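You operate a simulated robot arm through the tools that you are given. There is no shell and no other tool. Be economical: measure what you need, move in short steps, check, and stop when the job is done.

Carry out the task below with a simulated two-armed robot. There is one attempt and no reset: what you move stays moved.

## Task
Put two of the small gold rings from the red field of the sorting table on the top of the pump stand. Then open the table drawer. Keep to this order.

The check looks at the end state, three seconds after you hand in, the way a careful person would. Anything else that was tipped, shoved, dropped, spilled or broken makes it a failure.

## Robot
Two 7-joint arms with two-finger grippers on one trunk, on a base that drives. Base frame: it is fixed to the floor where the robot stands at the start and does not move with it; the origin is under the middle of the robot, x ahead of it, y to its left, z up; the surface under the hand at the start is at about z = 820. Units: mm, degrees, N and s.
The left shoulder is at the start at [60, 178, 1097], the right one opposite. With the tool pointing down near the work surface each hand reaches from about 260 to 660 mm from the robot's upright axis, wherever it stands, measured 20 degrees to its own side. Places, roughly: table drawer [-1200, -1700, 800]; top of the pump stand [-400, 4700, 800]. Payload 1.96 kg a hand.
Tool frame (each hand has its own): the origin (TCP) lies between the finger pads and is the grasp point; the fingertips stand 20 mm ahead of it; z points along the fingers, y is the line along which they close. Largest opening 72 mm; the body of the gripper starts 38 mm behind the TCP.
Orientation is that of the tool frame in the base frame, as a unit quaternion [w, x, y, z]. With the fingers straight down and closing along the base's y, the tool's x points along the base's -x, its y along +y and its z along -z.

## Interface
- The arms move only by the tool nudge_tool. It takes "left_commands", "right_commands" or both (then of equal length, played together; a hand with none holds still); each is a list of rows, each an object (a shift or turn left out is 0, a gripper value left out holds the last) with "angular": the turn, a rotation vector about the tool's x, y, z in units of 180 degrees (1.0 is 180 degrees), a list of three; "translation": the shift along the tool's x, y, z in units of 250 mm (1.0 is 250 mm), a list of three; "hand": the closure in counts, from 0 (fully open) to 255 (shut). In form: [{"angular": [wx, wy, wz], "translation": [dx, dy, dz], "hand": hand}, ...]. A call has 1 to 8 rows; each row is the pose to reach, as a shift and turn from the pose commanded when the call began, along the tool's axes at that moment. A call with a number of a shift or a turn outside -1 to 1 is refused whole. Each row takes 0.2 s and may step no farther than 50 mm and 8.6 degrees from the row before; otherwise, or with a gripper value out of range, the whole call is refused. Where a pose cannot be reached the arm comes as near as it can. A force on the tool above 40 N (or 10 N above the force at the start of the call, whichever is more), or a blocked arm, ends the call early, and 0.2 s more pass. Each finger travels about 153 mm/s and halts on what it meets, pressing with about 36 N; the grip force reading is that of the motor and also rises with nothing between the fingers. The clock runs only during rows and for 0.2 s after the last one: add rows that repeat a pose to give the fingers time. It gives the time, the measured TCP pose, the force on the tool (base axes), the opening and the grip force at its end, in the units of the frame above (readings bear some noise), with the torque about the TCP (base axes, N m) and any sound that the robot's microphone picked up, and new pictures: "pictures" is both (left out), scene, wrist or none (wrist: the cameras of the hands that moved).
- Cameras (640 x 400 px; columns grow to the right, rows downward): "scene" is now at [7, -19.1, 1636.2]; the picture's right is [-0.26, -0.97, 0.00], its down [-0.80, 0.21, -0.56] and it looks along [0.55, -0.14, -0.83] (base axes); focal length 269 px, centre (320, 200). "left" rides on the left gripper at [71, -19, -82] in its tool frame; the picture's right is [0.26, 0.97, 0.00], its down [-0.67, 0.18, -0.72] and it looks along [-0.69, 0.19, 0.70] (tool axes); focal length 280 px, centre (320, 200). "right" rides on the right gripper at [71, 19, -82] in its tool frame; the picture's right is [-0.26, 0.96, 0.00], its down [-0.67, -0.18, -0.72] and it looks along [-0.69, -0.19, 0.70] (tool axes); focal length 280 px, centre (320, 200). There is no depth. A picture from a camera that has moved, and an enlarged one, comes with that camera's place and axes in the base frame and with its lens.
- lift_body(by): slides the trunk up (or, below 0, down) by that many mm; the arms and the scene camera ride with it, the base frame stays. It gives what a move gives, with no picture.
- roll_base(legs): drives the robot by 1 to 6 legs, each [ahead, left, turn to the left] in mm, mm and degrees, along the robot's own axes; the way and the turn of a leg run together, so that a leg with both is an arc; at most 1500 mm and 180 degrees a leg. The arms and the cameras ride along, it lands a little off, and it stops where it bumps. It gives what a move gives, and a new picture of the scene camera.
- turn_head(pan, tilt): turns the head with the scene camera to pan (to the left, within 86 degrees either way) and tilt (down, from -29 to 69), counted from straight ahead of the robot. It gives what a move gives, and a new picture of the scene camera.
- close_up(camera, box): a new picture of the part [left, top, right, bottom] of that camera's present view, enlarged. No time passes.
- close_job(): hands the job in; it is judged then, once.

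Work in short steps. Places have to be worked out from the pictures, the camera data and where the tool is seen: move nearer, look again, correct. Check each grasp and each placing, and mend what went wrong. You have 165 turns and 260 pictures in all, those below and enlarged ones among them. Open the grippers and draw the arms clear of the work before you hand the job in, unless the task says otherwise; then end with one line.

The tools are called after "Call:" as name(argument=value, ...) on one line, values as JSON. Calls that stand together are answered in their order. nudge_tool: Moves the arms, as the interface text tells. Its arguments: {"type":"object","properties":{"left_commands":{"type":"array","items":{"type":"object","properties":{"angular":{"type":"array","items":{"type":"number"}},"translation":{"type":"array","items":{"type":"number"}},"hand":{"type":"number"}}}},"right_commands":{"type":"array","items":{"type":"object","properties":{"angular":{"type":"array","items":{"type":"number"}},"translation":{"type":"array","items":{"type":"number"}},"hand":{"type":"number"}}}},"pictures":{"type":"string","enum":["both","scene","wrist","none"]}},"required":[]} The other tools are called the same way: lift_body (by) slides the trunk up or down; roll_base (legs) drives the base; turn_head (pan, tilt) turns the head that bears the scene camera; close_up (camera, box) takes an enlarged picture of a part of a camera's view; close_job () hands the job in.

At the start:

```text
t: 0.0
left_tcp_pos: [521.6, 69.6, 1038.4]
left_orientation: [0.001, -0.001, 1.0, 0.0]
left_ft_force: [0.4, -0.3, -0.2]
left_ft_torque: [0.0, 0.05, 0.01]
left_gripper_width: 71.7
left_gripper_force: 0.0
right_tcp_pos: [410.2, -346.5, 1070.7]
right_orientation: [0.0, -0.001, 1.0, 0.0]
right_ft_force: [-0.2, 0.3, -0.1]
right_ft_torque: [-0.04, 0.03, 0.01]
right_gripper_width: 72.1
right_gripper_force: 0.1
trunk travel left (down, up): [-743.0, 247.0]
robot x, y, heading: [-2.6, -2.3, -0.0]
head pan, tilt: [-14.8, 55.7]
```

scene: 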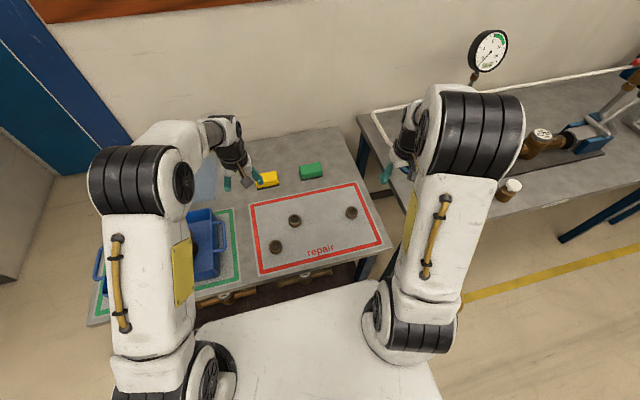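
right: 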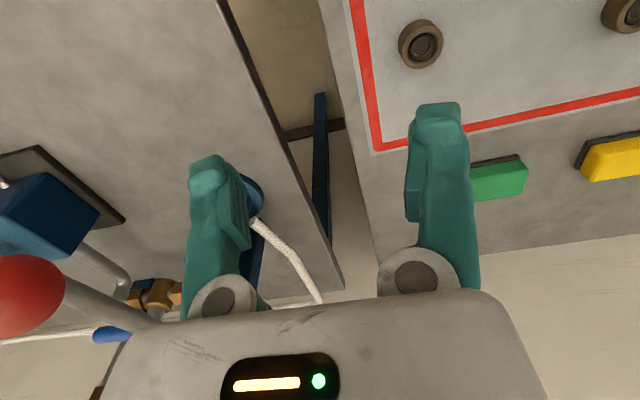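
left: 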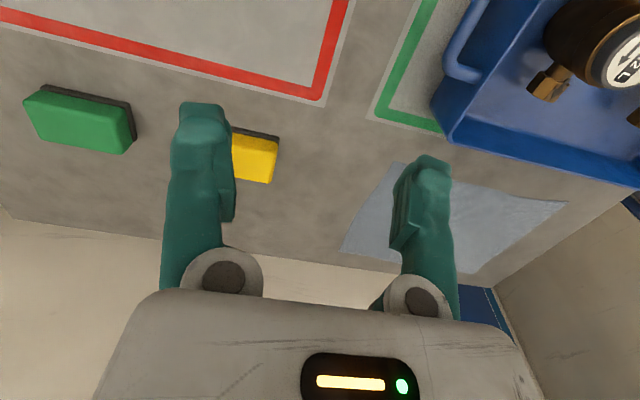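

The red "repair" field in front shows three small ring-like parts; I zoom in to tell what they are.

Call:
close_up(camera="scene", box=[240, 170, 400, 280])

Call:
close_up(camera="right", box=[340, 0, 640, 190])

```text
3.64 times, centred on (320, 225) of scene
camera zoom: at [7.0, -19.1, 1636.2], right [-0.26, -0.97, 0.0], down [-0.8, 0.21, -0.56], along [0.55, -0.14, -0.83], focal length 979 px, centre (320, 109)
```

zoom: 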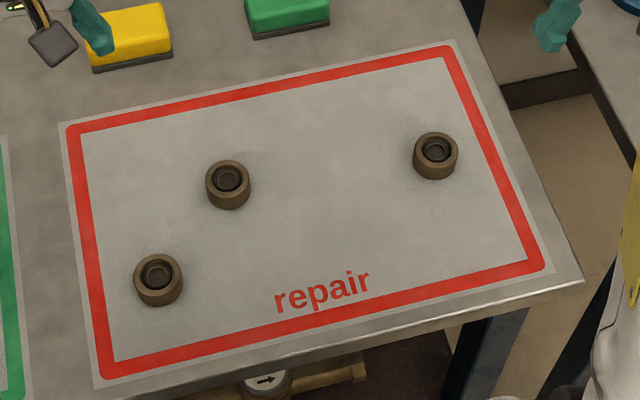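

```text
2.11 times, centred on (490, 95) of right
camera zoom: at [339.9, -327.8, 1154.0], right [0.26, 0.96, 0.0], down [0.67, -0.18, 0.72], along [0.69, -0.19, -0.7], focal length 590 px, centre (-38, 421)
```

zoom: 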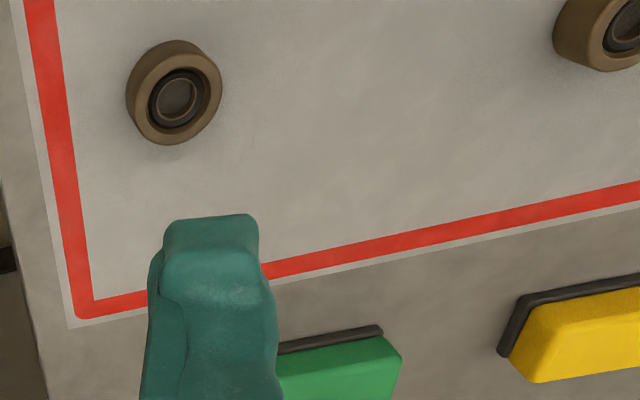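

Three identical rings. I estimate them at A ≈ (459, -250), B ≈ (478, -50), C ≈ (399, 29). The right hand takes A and the left takes C; first I bring both above at z ≈ 900.

Call:
nudge_tool(right_commands=[{"translation": [-0.039, 0.077, 0.137]}, {"translation": [-0.078, 0.154, 0.273]}, {"translation": [-0.117, 0.232, 0.41]}, {"translation": [-0.156, 0.309, 0.546]}, {"translation": [-0.195, 0.386, 0.683]}, {"translation": [-0.195, 0.386, 0.683]}], left_commands=[{"translation": [0.098, -0.032, 0.111]}, {"translation": [0.196, -0.065, 0.222]}, {"translation": [0.294, -0.097, 0.332]}, {"translation": [0.392, -0.13, 0.443]}, {"translation": [0.49, -0.162, 0.554]}, {"translation": [0.49, -0.162, 0.554]}], pictures="wrist")

```text
t: 1.4
left_tcp_pos: [398.0, 29.2, 899.3]
left_orientation: [-0.001, 0.0, 1.0, 0.0]
left_ft_force: [-0.3, -0.1, 0.5]
left_ft_torque: [0.03, -0.01, 0.01]
left_gripper_width: 71.8
left_gripper_force: 0.2
right_tcp_pos: [460.7, -249.2, 900.9]
right_orientation: [0.001, 0.0, 1.0, -0.001]
right_ft_force: [-0.6, -0.7, 0.0]
right_ft_torque: [0.0, -0.03, 0.04]
right_gripper_width: 72.1
right_gripper_force: 0.1
trunk travel left (down, up): [-743.0, 247.0]
robot x, y, heading: [1.0, 3.2, 0.1]
head pan, tilt: [-14.8, 55.7]
camera right: at [388.8, -230.2, 982.9], right [0.26, 0.97, 0.0], down [0.67, -0.18, 0.72], along [0.69, -0.19, -0.7], focal length 280 px, centre (320, 200)
camera left: at [326.5, 10.6, 982.2], right [-0.26, 0.97, 0.0], down [0.67, 0.18, 0.72], along [0.69, 0.19, -0.7], focal length 280 px, centre (320, 200)
```

right: 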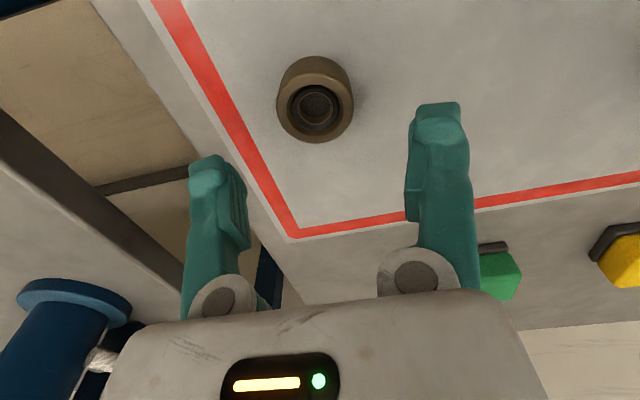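
left: 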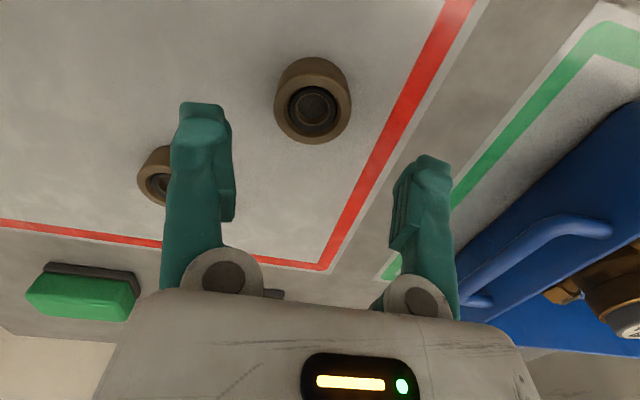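

The rings sit nearly under both hands: right ≈ (457.5, -251), left ≈ (395.5, 25.5). I make small corrections and descend to z ≈ 846 with the grippers open.

Call:
nudge_tool(right_commands=[{"translation": [0.012, -0.007, 0.06]}, {"translation": [0.012, -0.007, 0.12]}, {"translation": [0.012, -0.007, 0.18]}, {"translation": [0.012, -0.007, 0.216]}, {"translation": [0.012, -0.007, 0.216]}], left_commands=[{"translation": [0.01, -0.015, 0.06]}, {"translation": [0.01, -0.015, 0.12]}, {"translation": [0.01, -0.015, 0.18]}, {"translation": [0.01, -0.015, 0.212]}, {"translation": [0.01, -0.015, 0.212]}], pictures="wrist")

```text
t: 2.6
left_tcp_pos: [396.8, 27.2, 846.6]
left_orientation: [0.0, 0.0, 1.0, 0.0]
left_ft_force: [-0.7, 0.3, 0.8]
left_ft_torque: [-0.01, 0.02, 0.0]
left_gripper_width: 72.0
left_gripper_force: 0.1
right_tcp_pos: [457.7, -253.2, 846.8]
right_orientation: [0.0, 0.001, 1.0, 0.0]
right_ft_force: [-0.5, -0.6, 0.3]
right_ft_torque: [0.0, -0.02, -0.03]
right_gripper_width: 72.2
right_gripper_force: 0.1
trunk travel left (down, up): [-743.0, 247.0]
robot x, y, heading: [-0.5, 0.9, 0.2]
head pan, tilt: [-14.8, 55.7]
camera right: at [385.8, -232.9, 928.9], right [0.26, 0.96, 0.0], down [0.67, -0.18, 0.72], along [0.69, -0.19, -0.7], focal length 280 px, centre (320, 200)
camera left: at [324.9, 6.8, 929.8], right [-0.26, 0.97, 0.0], down [0.67, 0.18, 0.72], along [0.69, 0.19, -0.7], focal length 280 px, centre (320, 200)
```

right: 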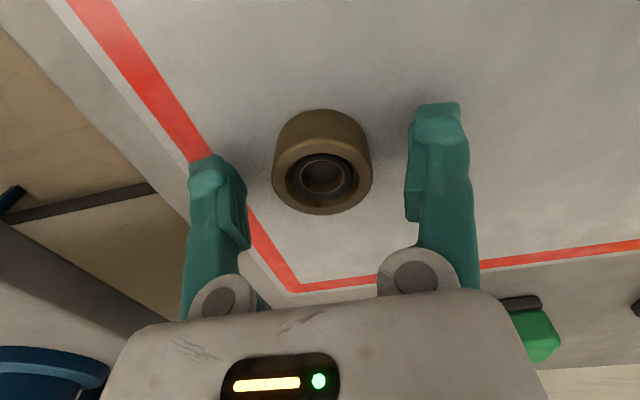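
left: 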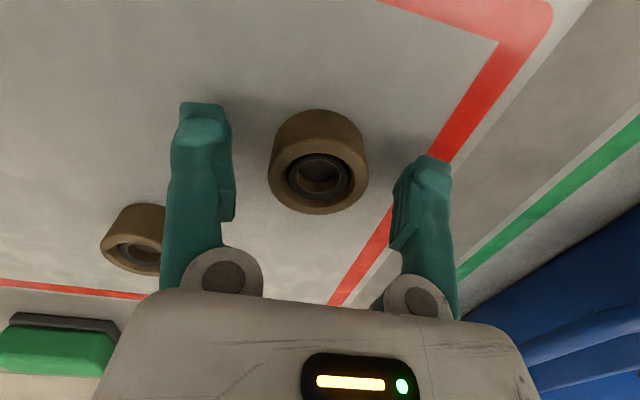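

Both rings lie between the fingers with tops about at TCP height. I drop 3 mm more and close both grippers.

Call:
nudge_tool(right_commands=[{"translation": [0, 0, 0.012], "hand": 0}, {"translation": [0, 0, 0.012], "hand": 255}, {"translation": [0, 0, 0.012], "hand": 255}, {"translation": [0, 0, 0.012], "hand": 255}], left_commands=[{"translation": [0, 0, 0.012], "hand": 0}, {"translation": [0, 0, 0.012], "hand": 255}, {"translation": [0, 0, 0.012], "hand": 255}, {"translation": [0, 0, 0.012], "hand": 255}], pictures="none")

```text
t: 3.6
left_tcp_pos: [394.9, 26.2, 844.4]
left_orientation: [-0.001, 0.0, 1.0, 0.0]
left_ft_force: [0.2, -0.8, 0.5]
left_ft_torque: [0.02, 0.0, -0.02]
left_gripper_width: 40.0
left_gripper_force: 36.2
right_tcp_pos: [457.2, -252.8, 843.2]
right_orientation: [0.0, 0.0, 1.0, 0.0]
right_ft_force: [0.9, 0.0, -0.1]
right_ft_torque: [0.01, -0.01, 0.01]
right_gripper_width: 40.6
right_gripper_force: 36.6
trunk travel left (down, up): [-743.0, 247.0]
robot x, y, heading: [-0.5, 0.2, 0.1]
head pan, tilt: [-14.8, 55.7]
```

Both grips hold at 40 mm. Lift both straight up by 160 mm.

Call:
nudge_tool(right_commands=[{"translation": [0, 0, -0.16]}, {"translation": [0, 0, -0.32]}, {"translation": [0, 0, -0.48]}, {"translation": [0, 0, -0.64]}], left_commands=[{"translation": [0, 0, -0.16]}, {"translation": [0, 0, -0.32]}, {"translation": [0, 0, -0.48]}, {"translation": [0, 0, -0.64]}])

```text
t: 4.6
left_tcp_pos: [394.4, 27.5, 1005.5]
left_orientation: [0.0, 0.0, 1.0, 0.0]
left_ft_force: [-0.9, 1.0, -1.2]
left_ft_torque: [-0.04, -0.01, -0.01]
left_gripper_width: 40.1
left_gripper_force: 35.8
right_tcp_pos: [455.5, -251.4, 1006.5]
right_orientation: [0.0, 0.0, 1.0, 0.0]
right_ft_force: [0.5, -0.2, -1.3]
right_ft_torque: [-0.02, -0.05, 0.0]
right_gripper_width: 40.6
right_gripper_force: 36.3
trunk travel left (down, up): [-743.0, 247.0]
robot x, y, heading: [-6.1, 2.6, -0.2]
head pan, tilt: [-14.8, 55.7]
camera scene: at [4.5, -18.3, 1636.2], right [-0.26, -0.97, 0.0], down [-0.8, 0.21, -0.57], along [0.55, -0.14, -0.82], focal length 269 px, centre (320, 200)
camera right: at [383.5, -232.2, 1088.3], right [0.26, 0.96, 0.0], down [0.67, -0.18, 0.72], along [0.69, -0.19, -0.7], focal length 280 px, centre (320, 200)
camera left: at [323.1, 7.5, 1087.9], right [-0.26, 0.96, 0.0], down [0.67, 0.18, 0.72], along [0.69, 0.19, -0.7], focal length 280 px, centre (320, 200)
```

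scene: 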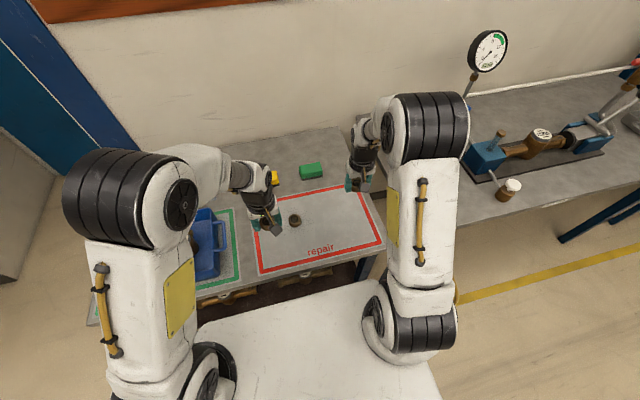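
right: 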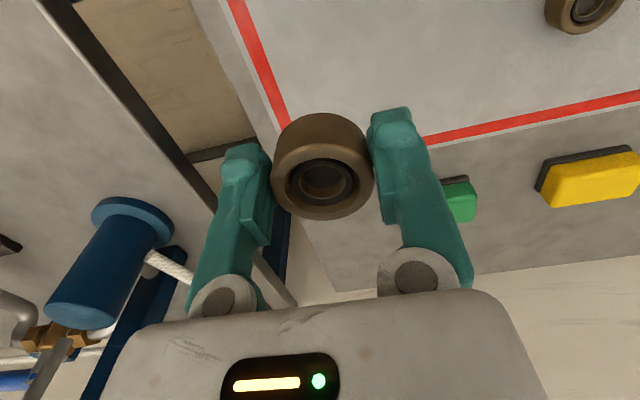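
left: 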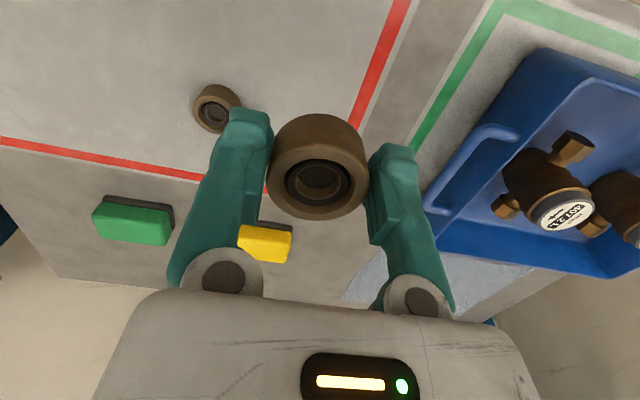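

Both rings are held. Before driving, I look to the left toward the pump stand.

Call:
turn_head(pan=80, tilt=15)

Call:
nudge_tool(right_commands=[{"translation": [0.15, 0, -0.05]}, {"translation": [0.3, 0, -0.1]}, {"translation": [0.4, 0, -0.1]}], left_commands=[{"translation": [0, 0, -0.05]}, {"translation": [0.08, 0.1, -0.1]}, {"translation": [0.16, 0.2, -0.1]}], pictures="none")

Call:
turn_head(pan=-80, tilt=15)

```text
t: 6.3
left_tcp_pos: [395.6, 27.5, 1004.5]
left_orientation: [0.0, -0.001, 1.0, 0.0]
left_ft_force: [0.5, 0.9, -2.0]
left_ft_torque: [0.03, 0.02, 0.01]
left_gripper_width: 40.0
left_gripper_force: 36.0
right_tcp_pos: [456.8, -253.4, 1003.3]
right_orientation: [0.0, 0.0, 1.0, -0.001]
right_ft_force: [0.4, 0.1, -2.1]
right_ft_torque: [0.01, 0.03, 0.0]
right_gripper_width: 40.4
right_gripper_force: 36.3
trunk travel left (down, up): [-743.0, 247.0]
robot x, y, heading: [-0.2, 2.0, -0.2]
head pan, tilt: [80.0, 15.0]
camera scene: at [-45.3, 91.0, 1697.3], right [0.98, -0.17, 0.0], down [-0.05, -0.26, -0.97], along [0.17, 0.95, -0.26], focal length 269 px, centre (320, 200)
```

scene: 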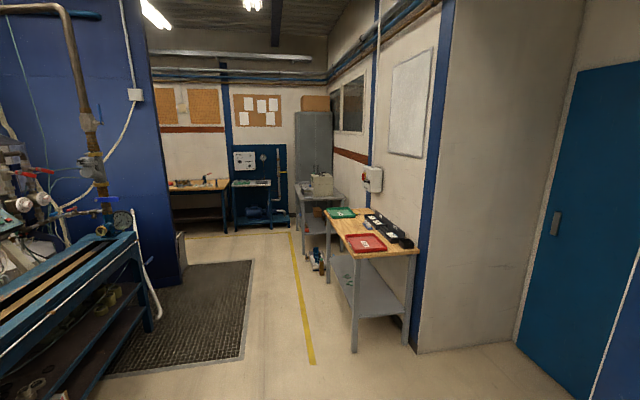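

```text
t: 7.1
left_tcp_pos: [356.0, 78.2, 1030.1]
left_orientation: [0.0, 0.0, 1.0, 0.001]
left_ft_force: [0.3, -0.3, -1.2]
left_ft_torque: [0.01, 0.0, 0.02]
left_gripper_width: 40.3
left_gripper_force: 36.3
right_tcp_pos: [356.6, -252.4, 1029.7]
right_orientation: [0.001, 0.0, 1.0, 0.0]
right_ft_force: [0.5, -0.2, -1.5]
right_ft_torque: [-0.01, 0.01, 0.02]
right_gripper_width: 40.6
right_gripper_force: 36.1
trunk travel left (down, up): [-743.0, 247.0]
robot x, y, heading: [-0.5, -1.5, -0.0]
head pan, tilt: [80.0, 15.0]
```

```text
t: 9.6
left_tcp_pos: [356.2, 77.6, 1029.1]
left_orientation: [0.0, 0.0, 1.0, 0.0]
left_ft_force: [0.4, 0.0, -0.4]
left_ft_torque: [-0.01, 0.03, -0.02]
left_gripper_width: 40.1
left_gripper_force: 35.9
right_tcp_pos: [357.4, -251.6, 1028.5]
right_orientation: [0.001, -0.001, 1.0, 0.0]
right_ft_force: [-0.5, 0.6, -1.9]
right_ft_torque: [0.0, -0.02, -0.01]
right_gripper_width: 40.5
right_gripper_force: 36.1
trunk travel left (down, up): [-743.0, 247.0]
robot x, y, heading: [2.3, 0.8, 0.0]
head pan, tilt: [-80.0, 15.0]
camera scene: at [-45.5, -92.9, 1697.3], right [-0.98, -0.17, 0.0], down [-0.05, 0.25, -0.97], along [0.17, -0.95, -0.26], focal length 269 px, centre (320, 200)
```

scene: 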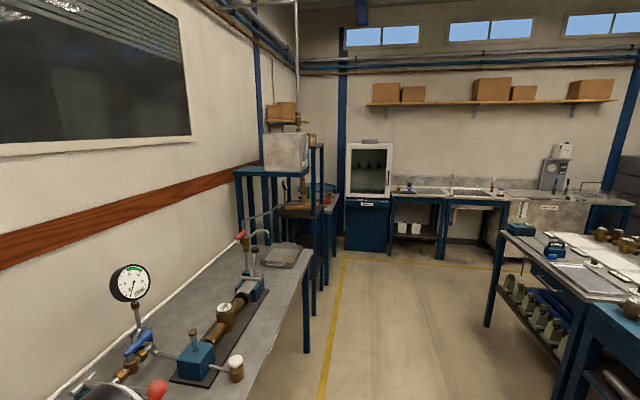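

The pump stand is the blue stand at the end of the corridor on the left; the corridor around x ≈ -350 is clear. I back off, turn left and drive the first part.

Call:
roll_base(legs=[[-350, 0, 0], [0, 0, 90], [1500, 0, 0], [1200, 0, 0]])

Call:
turn_head(pan=0, tilt=30)

```text
t: 28.4
left_tcp_pos: [-410.0, 3064.1, 1028.7]
left_orientation: [0.001, -0.707, 0.708, -0.001]
left_ft_force: [0.3, -0.1, -1.3]
left_ft_torque: [-0.01, 0.0, -0.02]
left_gripper_width: 39.8
left_gripper_force: 35.7
right_tcp_pos: [-79.7, 3063.5, 1029.9]
right_orientation: [0.0, -0.707, 0.708, 0.0]
right_ft_force: [0.4, 0.2, -0.4]
right_ft_torque: [0.0, -0.01, -0.01]
right_gripper_width: 40.1
right_gripper_force: 35.7
trunk travel left (down, up): [-743.0, 247.0]
robot x, y, heading: [-334.6, 2708.5, 89.8]
head pan, tilt: [-80.0, 15.0]
camera scene: at [-243.4, 2662.5, 1697.3], right [0.17, -0.98, 0.0], down [-0.26, -0.04, -0.97], along [0.95, 0.17, -0.26], focal length 269 px, centre (320, 200)
```

scene: 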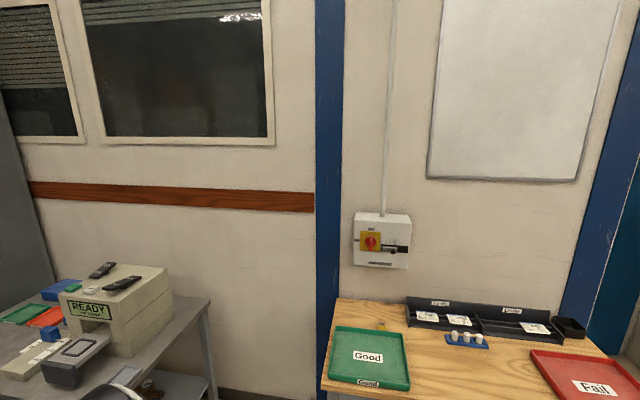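

```text
t: 29.9
left_tcp_pos: [-411.2, 3062.7, 1029.3]
left_orientation: [0.0, -0.707, 0.707, -0.001]
left_ft_force: [0.2, 0.0, -2.0]
left_ft_torque: [0.0, 0.03, -0.02]
left_gripper_width: 40.2
left_gripper_force: 36.1
right_tcp_pos: [-81.4, 3063.4, 1028.9]
right_orientation: [0.0, -0.707, 0.708, 0.0]
right_ft_force: [0.0, -0.2, -1.4]
right_ft_torque: [0.0, 0.02, 0.0]
right_gripper_width: 40.4
right_gripper_force: 36.1
trunk travel left (down, up): [-743.0, 247.0]
robot x, y, heading: [-335.3, 2705.0, 89.8]
head pan, tilt: [0.0, 30.0]
camera scene: at [-335.2, 2736.9, 1673.1], right [1.0, 0.0, 0.0], down [0.0, -0.5, -0.87], along [0.0, 0.87, -0.5], focal length 269 px, centre (320, 200)
```

scene: 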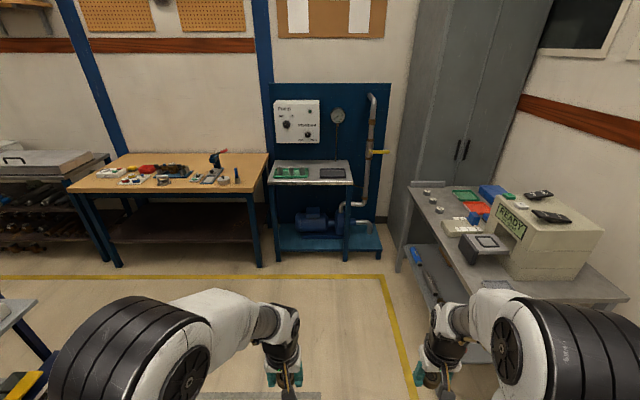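

The pump stand with its shelf is ahead; zoom in on it.

Call:
close_up(camera="scene", box=[250, 80, 410, 180])

Call:
close_up(camera="scene", box=[400, 170, 640, 320])

```text
4.00 times, centred on (330, 130) of scene
camera zoom: at [-335.2, 2736.9, 1673.1], right [1.0, 0.0, 0.0], down [0.0, -0.5, -0.87], along [0.0, 0.87, -0.5], focal length 1077 px, centre (280, 480)
```

zoom: 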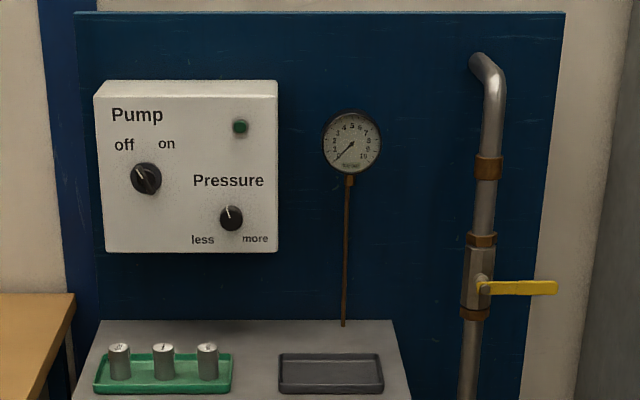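

```text
2.67 times, centred on (520, 245) of scene
camera zoom: at [-335.2, 2736.9, 1673.1], right [1.0, 0.0, 0.0], down [0.0, -0.5, -0.87], along [0.0, 0.87, -0.5], focal length 718 px, centre (-213, 80)
```

zoom: 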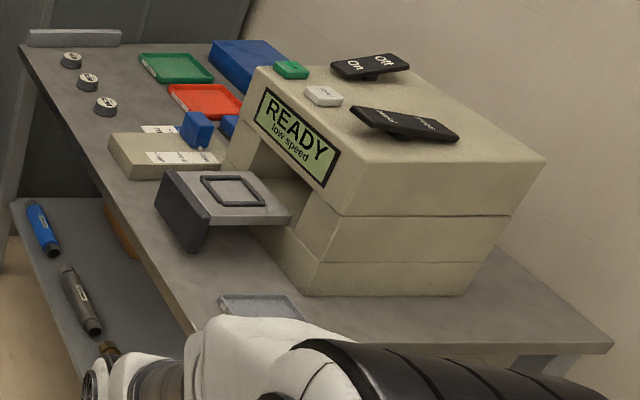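

Free space on the shelf: the front strip, the gap between the trays and the right end. I drive closer, to about y ≈ 4080, and look down.

Call:
roll_base(legs=[[1370, 0, 0]])

Call:
turn_head(pan=0, tilt=50)

```text
t: 36.7
left_tcp_pos: [-402.1, 4417.4, 1029.1]
left_orientation: [-0.001, -0.705, 0.709, 0.001]
left_ft_force: [0.1, 0.6, -1.8]
left_ft_torque: [0.01, 0.04, -0.03]
left_gripper_width: 40.0
left_gripper_force: 35.9
right_tcp_pos: [-72.4, 4416.3, 1030.1]
right_orientation: [0.0, -0.705, 0.709, 0.0]
right_ft_force: [0.7, 0.3, -1.1]
right_ft_torque: [0.0, -0.01, -0.01]
right_gripper_width: 40.4
right_gripper_force: 35.8
trunk travel left (down, up): [-743.0, 247.0]
robot x, y, heading: [-330.0, 4063.5, 89.6]
head pan, tilt: [0.0, 30.0]
camera scene: at [-329.3, 4091.1, 1673.1], right [1.0, -0.01, 0.0], down [0.0, -0.5, -0.87], along [0.01, 0.87, -0.5], focal length 269 px, centre (320, 200)
```

scene: 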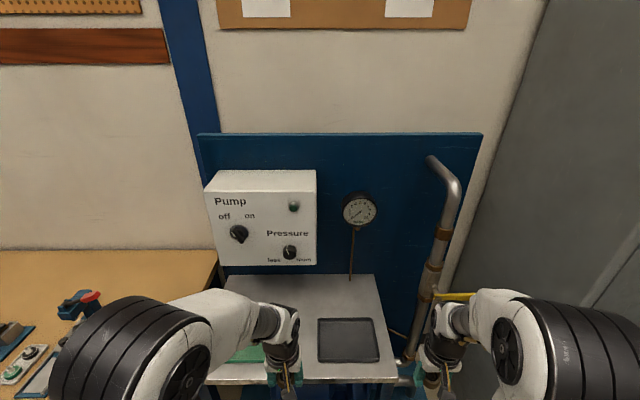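

```text
t: 37.5
left_tcp_pos: [-402.5, 4417.8, 1029.6]
left_orientation: [0.0, -0.705, 0.709, 0.0]
left_ft_force: [-0.1, -0.2, -0.8]
left_ft_torque: [0.02, -0.01, 0.01]
left_gripper_width: 40.0
left_gripper_force: 35.5
right_tcp_pos: [-72.2, 4417.4, 1029.7]
right_orientation: [0.0, -0.705, 0.709, -0.001]
right_ft_force: [0.2, -1.0, -1.8]
right_ft_torque: [0.04, 0.03, -0.01]
right_gripper_width: 40.6
right_gripper_force: 35.6
trunk travel left (down, up): [-743.0, 247.0]
robot x, y, heading: [-330.0, 4060.7, 89.6]
head pan, tilt: [0.0, 50.0]
camera scene: at [-329.4, 4077.7, 1643.6], right [1.0, -0.01, 0.0], down [-0.01, -0.77, -0.64], along [0.0, 0.64, -0.77], focal length 269 px, centre (320, 200)
```

scene: 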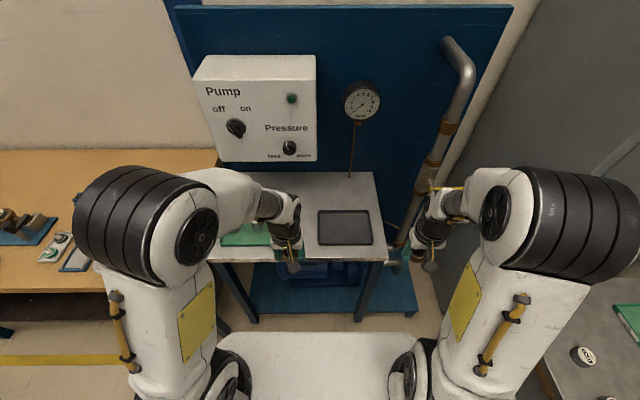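

The black tray spans x -336..-135, y 4577..4721; the front edge is near y ≈ 4500. I bring the left ring to about (-384, 4545) at z ≈ 900 to inspect the gap there.

Call:
nudge_tool(left_commands=[{"translation": [-0.127, -0.018, 0.13]}, {"translation": [-0.254, -0.035, 0.26]}, {"translation": [-0.381, -0.053, 0.39]}, {"translation": [-0.508, -0.07, 0.52]}, {"translation": [-0.508, -0.07, 0.52]}])

```text
t: 38.7
left_tcp_pos: [-383.4, 4545.6, 899.5]
left_orientation: [-0.001, -0.705, 0.709, 0.0]
left_ft_force: [0.2, -0.6, -0.9]
left_ft_torque: [0.02, 0.03, 0.01]
left_gripper_width: 40.2
left_gripper_force: 36.2
right_tcp_pos: [-72.2, 4416.3, 1029.1]
right_orientation: [0.0, -0.705, 0.709, 0.0]
right_ft_force: [0.1, -0.3, -1.3]
right_ft_torque: [-0.01, 0.0, 0.03]
right_gripper_width: 40.5
right_gripper_force: 36.0
trunk travel left (down, up): [-743.0, 247.0]
robot x, y, heading: [-325.9, 4063.7, 90.0]
head pan, tilt: [0.0, 50.0]
camera scene: at [-329.5, 4076.1, 1643.6], right [1.0, -0.01, 0.0], down [-0.01, -0.77, -0.64], along [0.0, 0.64, -0.77], focal length 269 px, centre (320, 200)
camera left: at [-365.1, 4473.2, 982.0], right [-0.97, -0.26, 0.0], down [-0.18, 0.68, 0.72], along [-0.18, 0.69, -0.7], focal length 280 px, centre (320, 200)
```

scene: 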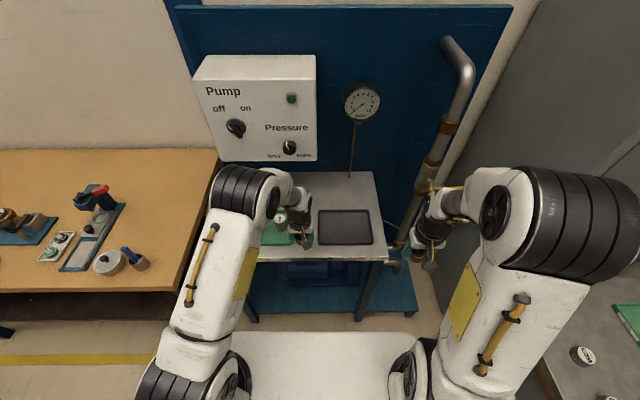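
left: 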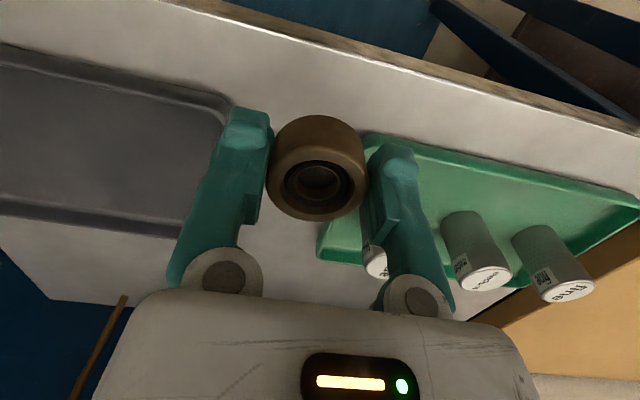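

The gap between the trays (x ≈ -422..-333) fits the ring with more margin from the front edge, so I shift to (-379, 4570) and descend to z ≈ 855.

Call:
nudge_tool(left_commands=[{"translation": [-0.05, -0.018, 0.0]}, {"translation": [-0.098, -0.018, 0.06]}, {"translation": [-0.098, -0.018, 0.12]}, {"translation": [-0.098, -0.018, 0.178]}, {"translation": [-0.098, -0.018, 0.178]}])

```text
t: 39.9
left_tcp_pos: [-379.7, 4569.8, 854.6]
left_orientation: [0.0, -0.705, 0.71, 0.0]
left_ft_force: [0.7, 0.6, -2.1]
left_ft_torque: [-0.04, 0.0, -0.01]
left_gripper_width: 40.1
left_gripper_force: 35.6
right_tcp_pos: [-72.1, 4415.5, 1029.8]
right_orientation: [0.001, -0.705, 0.71, 0.001]
right_ft_force: [-0.7, -0.2, -1.4]
right_ft_torque: [0.01, 0.03, 0.0]
right_gripper_width: 40.7
right_gripper_force: 35.9
trunk travel left (down, up): [-743.0, 247.0]
robot x, y, heading: [-332.1, 4058.1, 89.6]
head pan, tilt: [0.0, 50.0]
camera scene: at [-329.5, 4077.7, 1643.6], right [1.0, -0.01, 0.0], down [-0.01, -0.77, -0.64], along [0.0, 0.64, -0.77], focal length 269 px, centre (320, 200)
camera left: at [-360.7, 4498.3, 937.2], right [-0.97, -0.26, 0.0], down [-0.18, 0.68, 0.72], along [-0.18, 0.69, -0.7], focal length 280 px, centre (320, 200)
```

scene: 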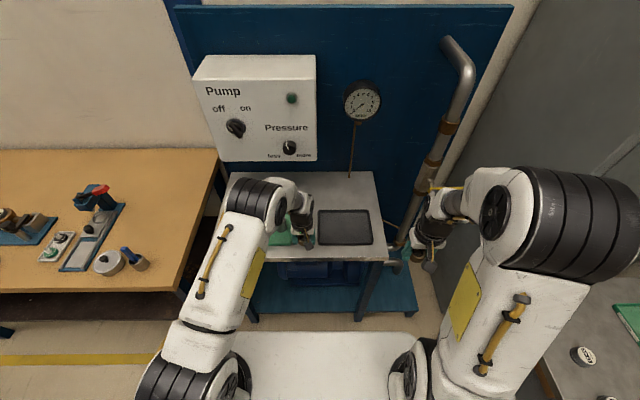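
left: 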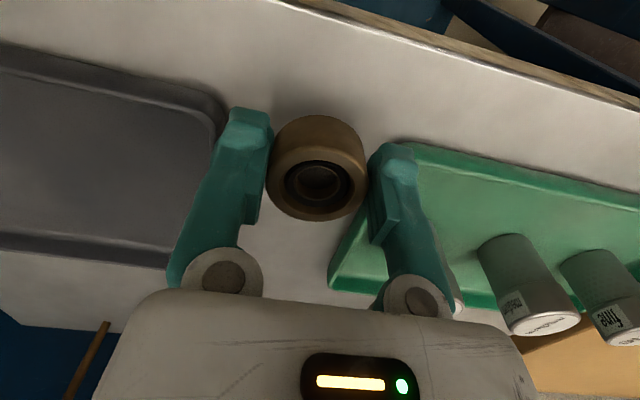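

Margins to both trays are about 11–14 mm. I descend slowly, watching the force.

Call:
nudge_tool(left_commands=[{"translation": [0, 0, 0.012]}, {"translation": [0, 0, 0.024]}, {"translation": [0, 0, 0.036]}, {"translation": [0, 0, 0.036]}], pictures="wrist")

```text
t: 40.9
left_tcp_pos: [-381.2, 4569.5, 846.2]
left_orientation: [0.0, -0.705, 0.709, 0.0]
left_ft_force: [-0.1, 0.1, -1.5]
left_ft_torque: [-0.04, -0.02, 0.02]
left_gripper_width: 39.7
left_gripper_force: 35.9
right_tcp_pos: [-72.4, 4416.2, 1028.2]
right_orientation: [0.001, -0.705, 0.71, 0.0]
right_ft_force: [0.1, -0.3, -2.0]
right_ft_torque: [0.0, 0.0, 0.05]
right_gripper_width: 40.3
right_gripper_force: 36.2
trunk travel left (down, up): [-743.0, 247.0]
robot x, y, heading: [-326.1, 4064.3, 89.5]
head pan, tilt: [0.0, 50.0]
camera left: at [-360.9, 4497.9, 928.5], right [-0.97, -0.26, 0.0], down [-0.18, 0.68, 0.72], along [-0.18, 0.69, -0.7], focal length 280 px, centre (320, 200)
```

left: 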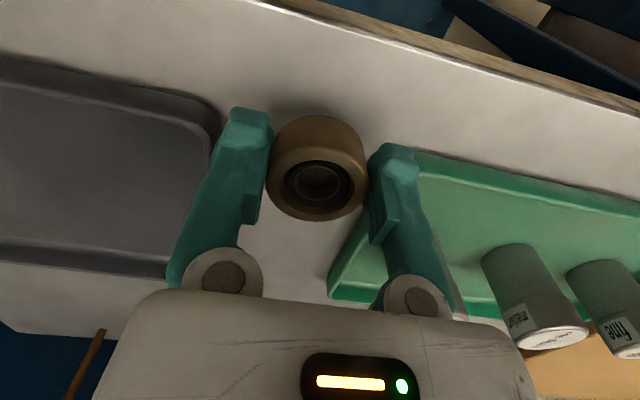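

No contact yet at z ≈ 846; continue down in 2 mm steps.

Call:
nudge_tool(left_commands=[{"translation": [0, 0, 0.008]}, {"translation": [0, 0, 0.016]}, {"translation": [0, 0, 0.024]}, {"translation": [0, 0, 0.032]}, {"translation": [0, 0, 0.032]}], pictures="wrist")

```text
t: 42.1
left_tcp_pos: [-379.9, 4570.9, 837.0]
left_orientation: [-0.001, -0.705, 0.709, -0.001]
left_ft_force: [-0.4, 0.3, -1.9]
left_ft_torque: [0.02, -0.01, -0.02]
left_gripper_width: 40.1
left_gripper_force: 36.0
right_tcp_pos: [-72.7, 4415.4, 1030.2]
right_orientation: [0.0, -0.704, 0.71, 0.0]
right_ft_force: [-0.6, -0.9, -2.5]
right_ft_torque: [-0.01, -0.01, 0.0]
right_gripper_width: 40.5
right_gripper_force: 35.5
trunk travel left (down, up): [-743.0, 247.0]
robot x, y, heading: [-333.0, 4061.9, 89.5]
head pan, tilt: [0.0, 50.0]
camera left: at [-360.7, 4497.8, 920.4], right [-0.97, -0.26, 0.0], down [-0.18, 0.68, 0.72], along [-0.18, 0.69, -0.7], focal length 280 px, centre (320, 200)
```

left: 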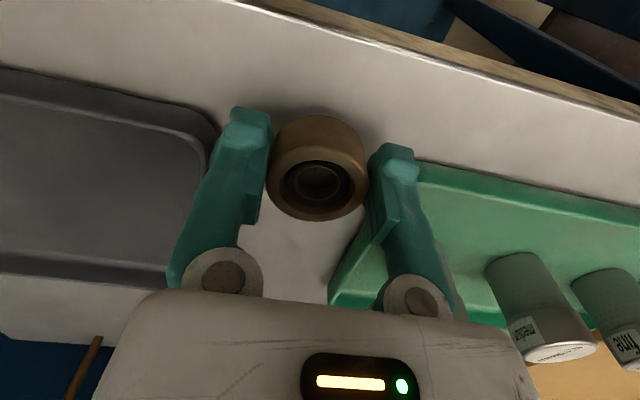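

Still free; continue down.

Call:
nudge_tool(left_commands=[{"translation": [0, 0, 0.008]}, {"translation": [0, 0, 0.016]}, {"translation": [0, 0, 0.024]}, {"translation": [0, 0, 0.032]}, {"translation": [0, 0, 0.04]}, {"translation": [0, 0, 0.04]}], pictures="wrist")

```text
t: 43.5
left_tcp_pos: [-380.0, 4569.1, 828.3]
left_orientation: [0.0, -0.705, 0.71, 0.0]
left_ft_force: [0.1, 0.1, -0.9]
left_ft_torque: [-0.01, 0.04, 0.01]
left_gripper_width: 39.9
left_gripper_force: 36.3
right_tcp_pos: [-71.3, 4415.7, 1029.2]
right_orientation: [0.001, -0.705, 0.709, 0.0]
right_ft_force: [0.5, 0.0, -1.3]
right_ft_torque: [-0.01, 0.02, -0.01]
right_gripper_width: 40.4
right_gripper_force: 36.0
trunk travel left (down, up): [-743.0, 247.0]
robot x, y, heading: [-327.9, 4063.5, 89.7]
head pan, tilt: [0.0, 50.0]
camera left: at [-360.7, 4497.5, 910.6], right [-0.97, -0.26, 0.0], down [-0.18, 0.68, 0.72], along [-0.18, 0.69, -0.7], focal length 280 px, centre (320, 200)
```

left: 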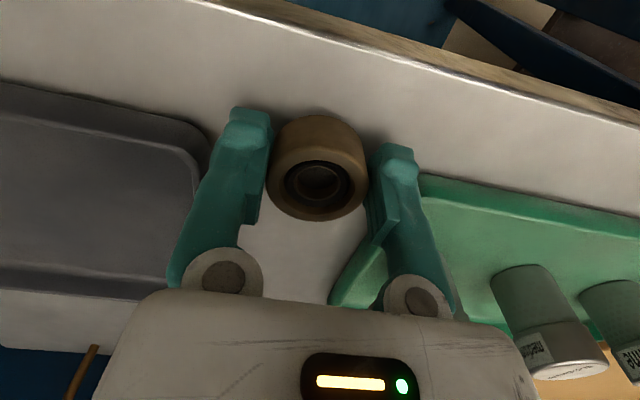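

Shadow closes in but no contact; continue down in small steps.

Call:
nudge_tool(left_commands=[{"translation": [0, 0, 0.006]}, {"translation": [0, 0, 0.012]}, {"translation": [0, 0, 0.018]}, {"translation": [0, 0, 0.024]}, {"translation": [0, 0, 0.024]}], pictures="wrist")

```text
t: 44.7
left_tcp_pos: [-379.8, 4569.1, 823.5]
left_orientation: [0.001, -0.704, 0.71, 0.001]
left_ft_force: [-1.8, 2.6, 18.4]
left_ft_torque: [-0.08, 0.06, -0.01]
left_gripper_width: 40.1
left_gripper_force: 35.9
right_tcp_pos: [-72.8, 4415.2, 1030.0]
right_orientation: [0.0, -0.704, 0.71, 0.0]
right_ft_force: [0.6, -0.7, -0.7]
right_ft_torque: [0.03, 0.02, 0.01]
right_gripper_width: 40.4
right_gripper_force: 36.3
trunk travel left (down, up): [-743.0, 247.0]
robot x, y, heading: [-327.0, 4056.3, 90.0]
head pan, tilt: [0.0, 50.0]
camera left: at [-360.8, 4497.2, 905.8], right [-0.97, -0.26, 0.0], down [-0.18, 0.67, 0.72], along [-0.18, 0.69, -0.7], focal length 280 px, centre (320, 200)
```

left: 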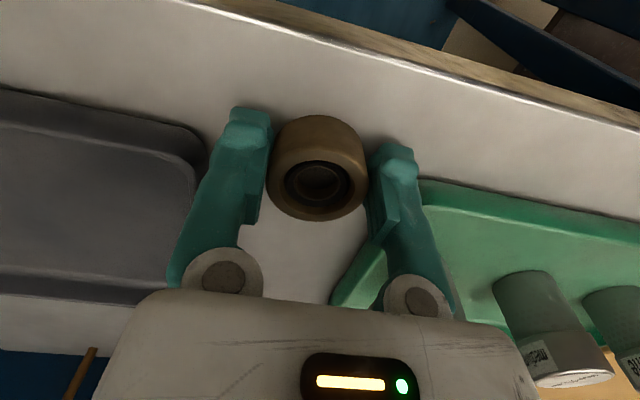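

Contact at 18 N (TCP 823.5, so the surface is at about 800). Ease up 1.5 mm, open slightly to ~50 mm and then rise straight up.

Call:
nudge_tool(left_commands=[{"translation": [0, 0, -0.006]}, {"translation": [0, 0, -0.006], "hand": 80}, {"translation": [0, 0, -0.006], "hand": 80}], pictures="wrist")

```text
t: 45.5
left_tcp_pos: [-379.9, 4568.3, 822.5]
left_orientation: [0.0, -0.705, 0.709, 0.001]
left_ft_force: [0.8, -0.4, -0.7]
left_ft_torque: [0.03, -0.02, -0.01]
left_gripper_width: 49.5
left_gripper_force: 0.0
right_tcp_pos: [-72.9, 4416.0, 1028.9]
right_orientation: [0.0, -0.704, 0.71, 0.0]
right_ft_force: [0.7, 0.0, -0.9]
right_ft_torque: [-0.02, -0.01, 0.02]
right_gripper_width: 40.6
right_gripper_force: 35.3
trunk travel left (down, up): [-743.0, 247.0]
robot x, y, heading: [-326.8, 4060.2, 89.5]
head pan, tilt: [0.0, 50.0]
camera left: at [-360.8, 4497.2, 905.6], right [-0.97, -0.25, 0.0], down [-0.18, 0.68, 0.71], along [-0.18, 0.69, -0.7], focal length 280 px, centre (320, 200)
```

left: 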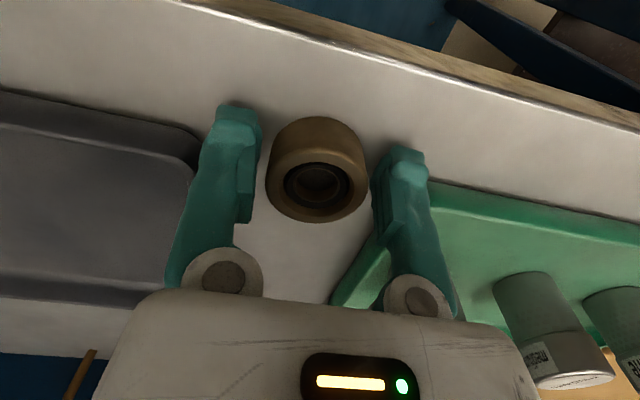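

The ring stands free. I lift the left hand straight up and pull it back.

Call:
nudge_tool(left_commands=[{"translation": [0, 0, -0.1]}, {"translation": [0, 0, -0.25]}, {"translation": [0, 0, -0.45]}, {"translation": [0, 0, -0.64]}, {"translation": [0, 0, -0.83]}, {"translation": [0.17, 0.08, -0.83]}, {"translation": [0.34, 0.16, -0.83]}, {"translation": [0.51, 0.24, -0.83]}], pictures="both")

Call:
nudge_tool(left_commands=[{"translation": [0.05, 0.15, 0]}, {"translation": [0.1, 0.3, 0]}], pictures="scene")

Call:
close_up(camera="scene", box=[200, 160, 400, 285])

```text
t: 47.3
left_tcp_pos: [-439.9, 4441.1, 1031.7]
left_orientation: [0.001, -0.705, 0.71, 0.001]
left_ft_force: [-0.2, -0.3, -0.2]
left_ft_torque: [0.04, 0.01, 0.02]
left_gripper_width: 49.3
left_gripper_force: 0.0
right_tcp_pos: [-72.8, 4414.0, 1029.5]
right_orientation: [0.0, -0.704, 0.71, 0.0]
right_ft_force: [0.7, -1.0, -1.3]
right_ft_torque: [0.0, 0.01, 0.03]
right_gripper_width: 40.6
right_gripper_force: 36.4
trunk travel left (down, up): [-743.0, 247.0]
robot x, y, heading: [-331.2, 4064.7, 89.6]
head pan, tilt: [0.0, 50.0]
camera scene: at [-330.1, 4075.6, 1643.6], right [1.0, -0.01, 0.0], down [-0.01, -0.77, -0.64], along [0.01, 0.64, -0.77], focal length 269 px, centre (320, 200)
camera left: at [-422.0, 4368.1, 1114.4], right [-0.97, -0.25, 0.0], down [-0.18, 0.67, 0.72], along [-0.18, 0.69, -0.7], focal length 280 px, centre (320, 200)
```

scene: 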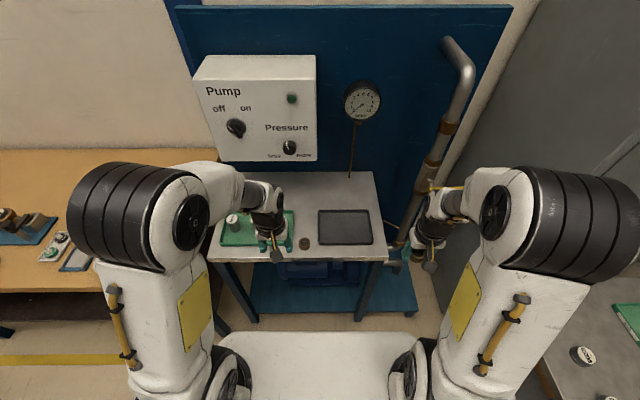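
left: 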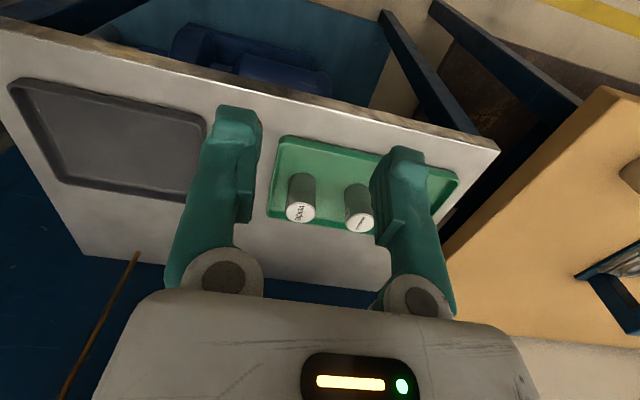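

```text
t: 47.9
left_tcp_pos: [-515.2, 4417.7, 1032.3]
left_orientation: [0.001, -0.705, 0.709, 0.001]
left_ft_force: [0.2, 0.1, 0.3]
left_ft_torque: [0.0, 0.01, 0.04]
left_gripper_width: 49.4
left_gripper_force: 0.2
right_tcp_pos: [-72.5, 4415.3, 1028.7]
right_orientation: [0.001, -0.705, 0.709, 0.0]
right_ft_force: [0.3, 0.1, -2.8]
right_ft_torque: [-0.01, 0.01, 0.0]
right_gripper_width: 40.6
right_gripper_force: 36.4
trunk travel left (down, up): [-743.0, 247.0]
robot x, y, heading: [-328.1, 4062.1, 89.8]
head pan, tilt: [0.0, 50.0]
camera scene: at [-330.6, 4076.8, 1643.6], right [1.0, -0.01, 0.0], down [-0.01, -0.77, -0.64], along [0.01, 0.64, -0.77], focal length 269 px, centre (320, 200)
```

scene: 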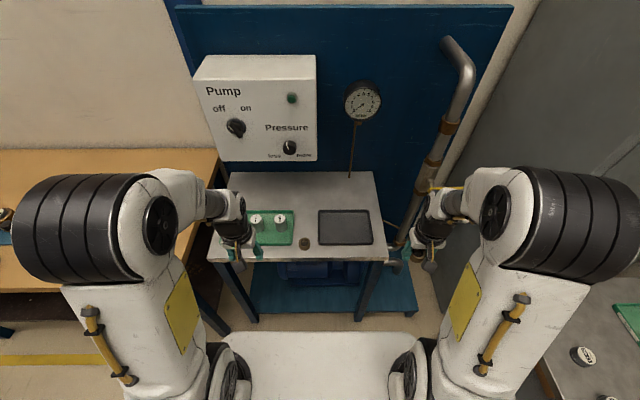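

```text
3.20 times, centred on (300, 222) of scene
camera zoom: at [-330.6, 4076.8, 1643.6], right [1.0, -0.01, 0.0], down [-0.01, -0.77, -0.64], along [0.01, 0.64, -0.77], focal length 862 px, centre (384, 128)
```

zoom: 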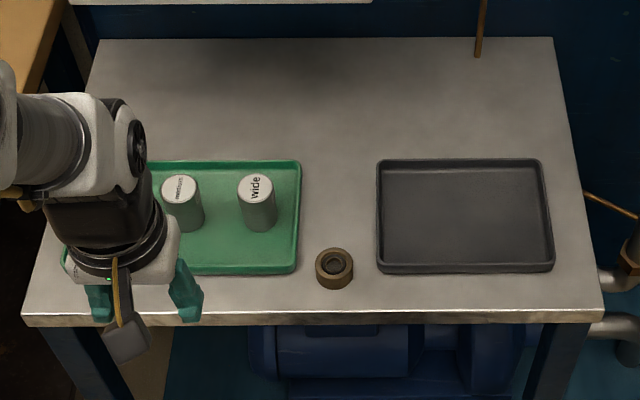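

The first ring stands well. The second goes behind it in the same gap at about (-378, 4650); I bring the right hand there at the present height in two moves.

Call:
nudge_tool(right_commands=[{"translation": [-0.12, 0.15, 0]}, {"translation": [-0.24, 0.3, 0]}, {"translation": [-0.36, 0.45, 0]}, {"translation": [-0.47, 0.6, 0]}], pictures="none")

Call:
nudge_tool(right_commands=[{"translation": [-0.12, 0.15, 0.05]}, {"translation": [-0.24, 0.3, 0.1]}, {"translation": [-0.36, 0.45, 0.2]}, {"translation": [-0.47, 0.615, 0.3]}, {"translation": [-0.47, 0.615, 0.4]}, {"translation": [-0.47, 0.615, 0.4]}])

```text
t: 48.9
left_tcp_pos: [-516.7, 4419.5, 1031.5]
left_orientation: [0.0, -0.705, 0.709, -0.001]
left_ft_force: [-0.1, 0.1, -0.5]
left_ft_torque: [-0.01, 0.01, -0.01]
left_gripper_width: 49.5
left_gripper_force: 0.2
right_tcp_pos: [-223.0, 4537.1, 1027.9]
right_orientation: [0.0, -0.704, 0.71, 0.0]
right_ft_force: [0.0, 0.1, -0.8]
right_ft_torque: [-0.05, -0.01, 0.0]
right_gripper_width: 40.5
right_gripper_force: 36.4
trunk travel left (down, up): [-743.0, 247.0]
robot x, y, heading: [-328.2, 4059.3, 89.7]
head pan, tilt: [0.0, 50.0]
```

```text
refused: row 3 steps farther than a row can; nothing moved
```

Call:
nudge_tool(right_commands=[{"translation": [-0.1, 0.13, 0]}, {"translation": [-0.2, 0.26, 0]}, {"translation": [-0.3, 0.39, 0]}, {"translation": [-0.4, 0.52, 0]}, {"translation": [-0.455, 0.617, 0.1]}, {"translation": [-0.455, 0.617, 0.25]}, {"translation": [-0.455, 0.617, 0.4]}, {"translation": [-0.455, 0.617, 0.4]}])

```text
t: 50.7
left_tcp_pos: [-514.3, 4420.8, 1030.8]
left_orientation: [-0.002, -0.705, 0.709, 0.0]
left_ft_force: [0.4, 0.4, 0.2]
left_ft_torque: [0.01, 0.0, 0.0]
left_gripper_width: 49.6
left_gripper_force: 0.0
right_tcp_pos: [-271.1, 4636.2, 960.2]
right_orientation: [-0.002, -0.705, 0.71, 0.0]
right_ft_force: [-0.2, 0.7, -2.3]
right_ft_torque: [-0.06, -0.02, 0.01]
right_gripper_width: 40.6
right_gripper_force: 35.9
right hand out of reach, approached as far as the arm can: row 3, 4, 5, 6, 7, 8
trunk travel left (down, up): [-743.0, 247.0]
robot x, y, heading: [-330.6, 4059.5, 89.5]
head pan, tilt: [0.0, 50.0]
camera scene: at [-327.8, 4081.3, 1643.6], right [1.0, -0.01, 0.0], down [-0.01, -0.77, -0.64], along [0.0, 0.64, -0.77], focal length 269 px, centre (320, 200)
camera right: at [-291.3, 4565.4, 1041.6], right [-0.96, 0.27, 0.0], down [0.19, 0.67, 0.71], along [0.19, 0.69, -0.7], focal length 280 px, centre (320, 200)
```

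scene: 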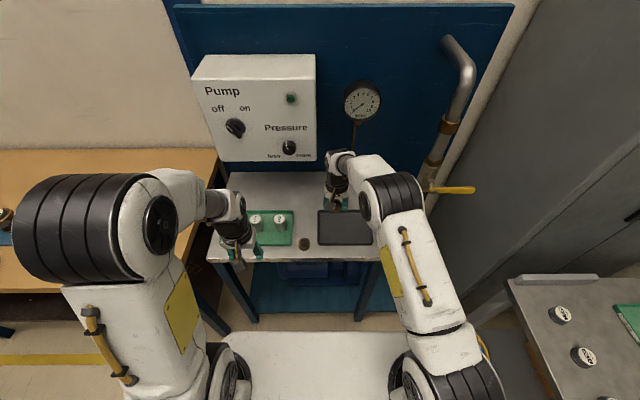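
right: 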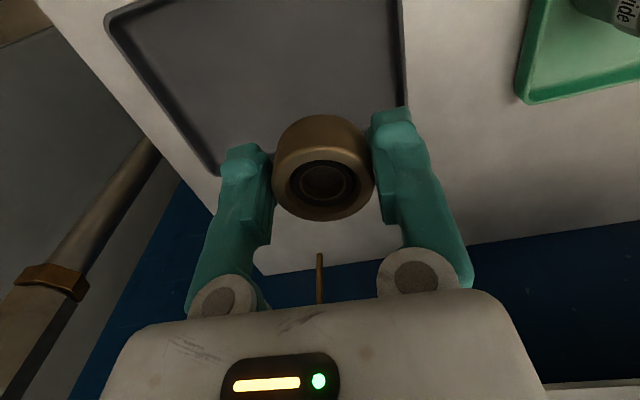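

Out of reach from here; I roll the base 120 mm left and 40 mm ahead.

Call:
roll_base(legs=[[40, 120, 0]])

```text
t: 52.0
left_tcp_pos: [-632.6, 4459.3, 1031.7]
left_orientation: [0.0, -0.704, 0.71, 0.0]
left_ft_force: [0.3, 0.2, -0.1]
left_ft_torque: [-0.03, -0.01, 0.01]
left_gripper_width: 49.2
left_gripper_force: 0.0
right_tcp_pos: [-390.5, 4675.3, 960.4]
right_orientation: [0.0, -0.704, 0.71, 0.0]
right_ft_force: [1.5, 0.4, -1.3]
right_ft_torque: [0.0, -0.01, 0.04]
right_gripper_width: 40.4
right_gripper_force: 35.9
trunk travel left (down, up): [-743.0, 247.0]
robot x, y, heading: [-447.2, 4101.4, 89.6]
head pan, tilt: [0.0, 50.0]
camera scene: at [-447.7, 4118.3, 1643.6], right [1.0, -0.01, 0.0], down [-0.01, -0.77, -0.64], along [0.0, 0.64, -0.77], focal length 269 px, centre (320, 200)
```

scene: 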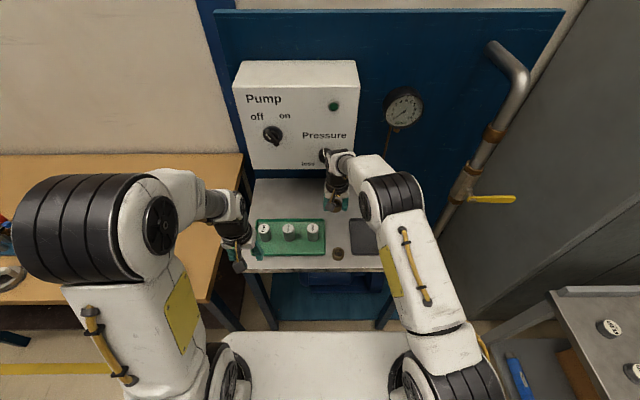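

The hand is now over the gap. A zero-shift row tells whether the commanded pose equals the measured one.

Call:
nudge_tool(right_commands=[{"translation": [0.0, 0, 0]}], pictures="wrist")

```text
t: 52.4
left_tcp_pos: [-632.7, 4459.8, 1031.3]
left_orientation: [-0.001, -0.705, 0.709, 0.001]
left_ft_force: [-0.1, 0.4, -0.8]
left_ft_torque: [-0.04, 0.06, 0.0]
left_gripper_width: 49.5
left_gripper_force: 0.1
right_tcp_pos: [-389.8, 4673.5, 959.7]
right_orientation: [-0.001, -0.705, 0.709, 0.0]
right_ft_force: [0.5, 0.4, -1.0]
right_ft_torque: [-0.02, 0.02, -0.02]
right_gripper_width: 40.3
right_gripper_force: 35.9
trunk travel left (down, up): [-743.0, 247.0]
robot x, y, heading: [-446.6, 4102.0, 89.5]
head pan, tilt: [0.0, 50.0]
camera right: at [-409.2, 4603.6, 1042.4], right [-0.96, 0.27, 0.0], down [0.19, 0.67, 0.71], along [0.19, 0.69, -0.7], focal length 280 px, centre (320, 200)
```

right: 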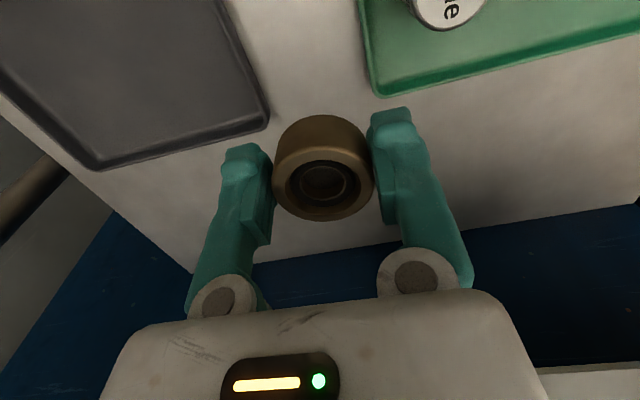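

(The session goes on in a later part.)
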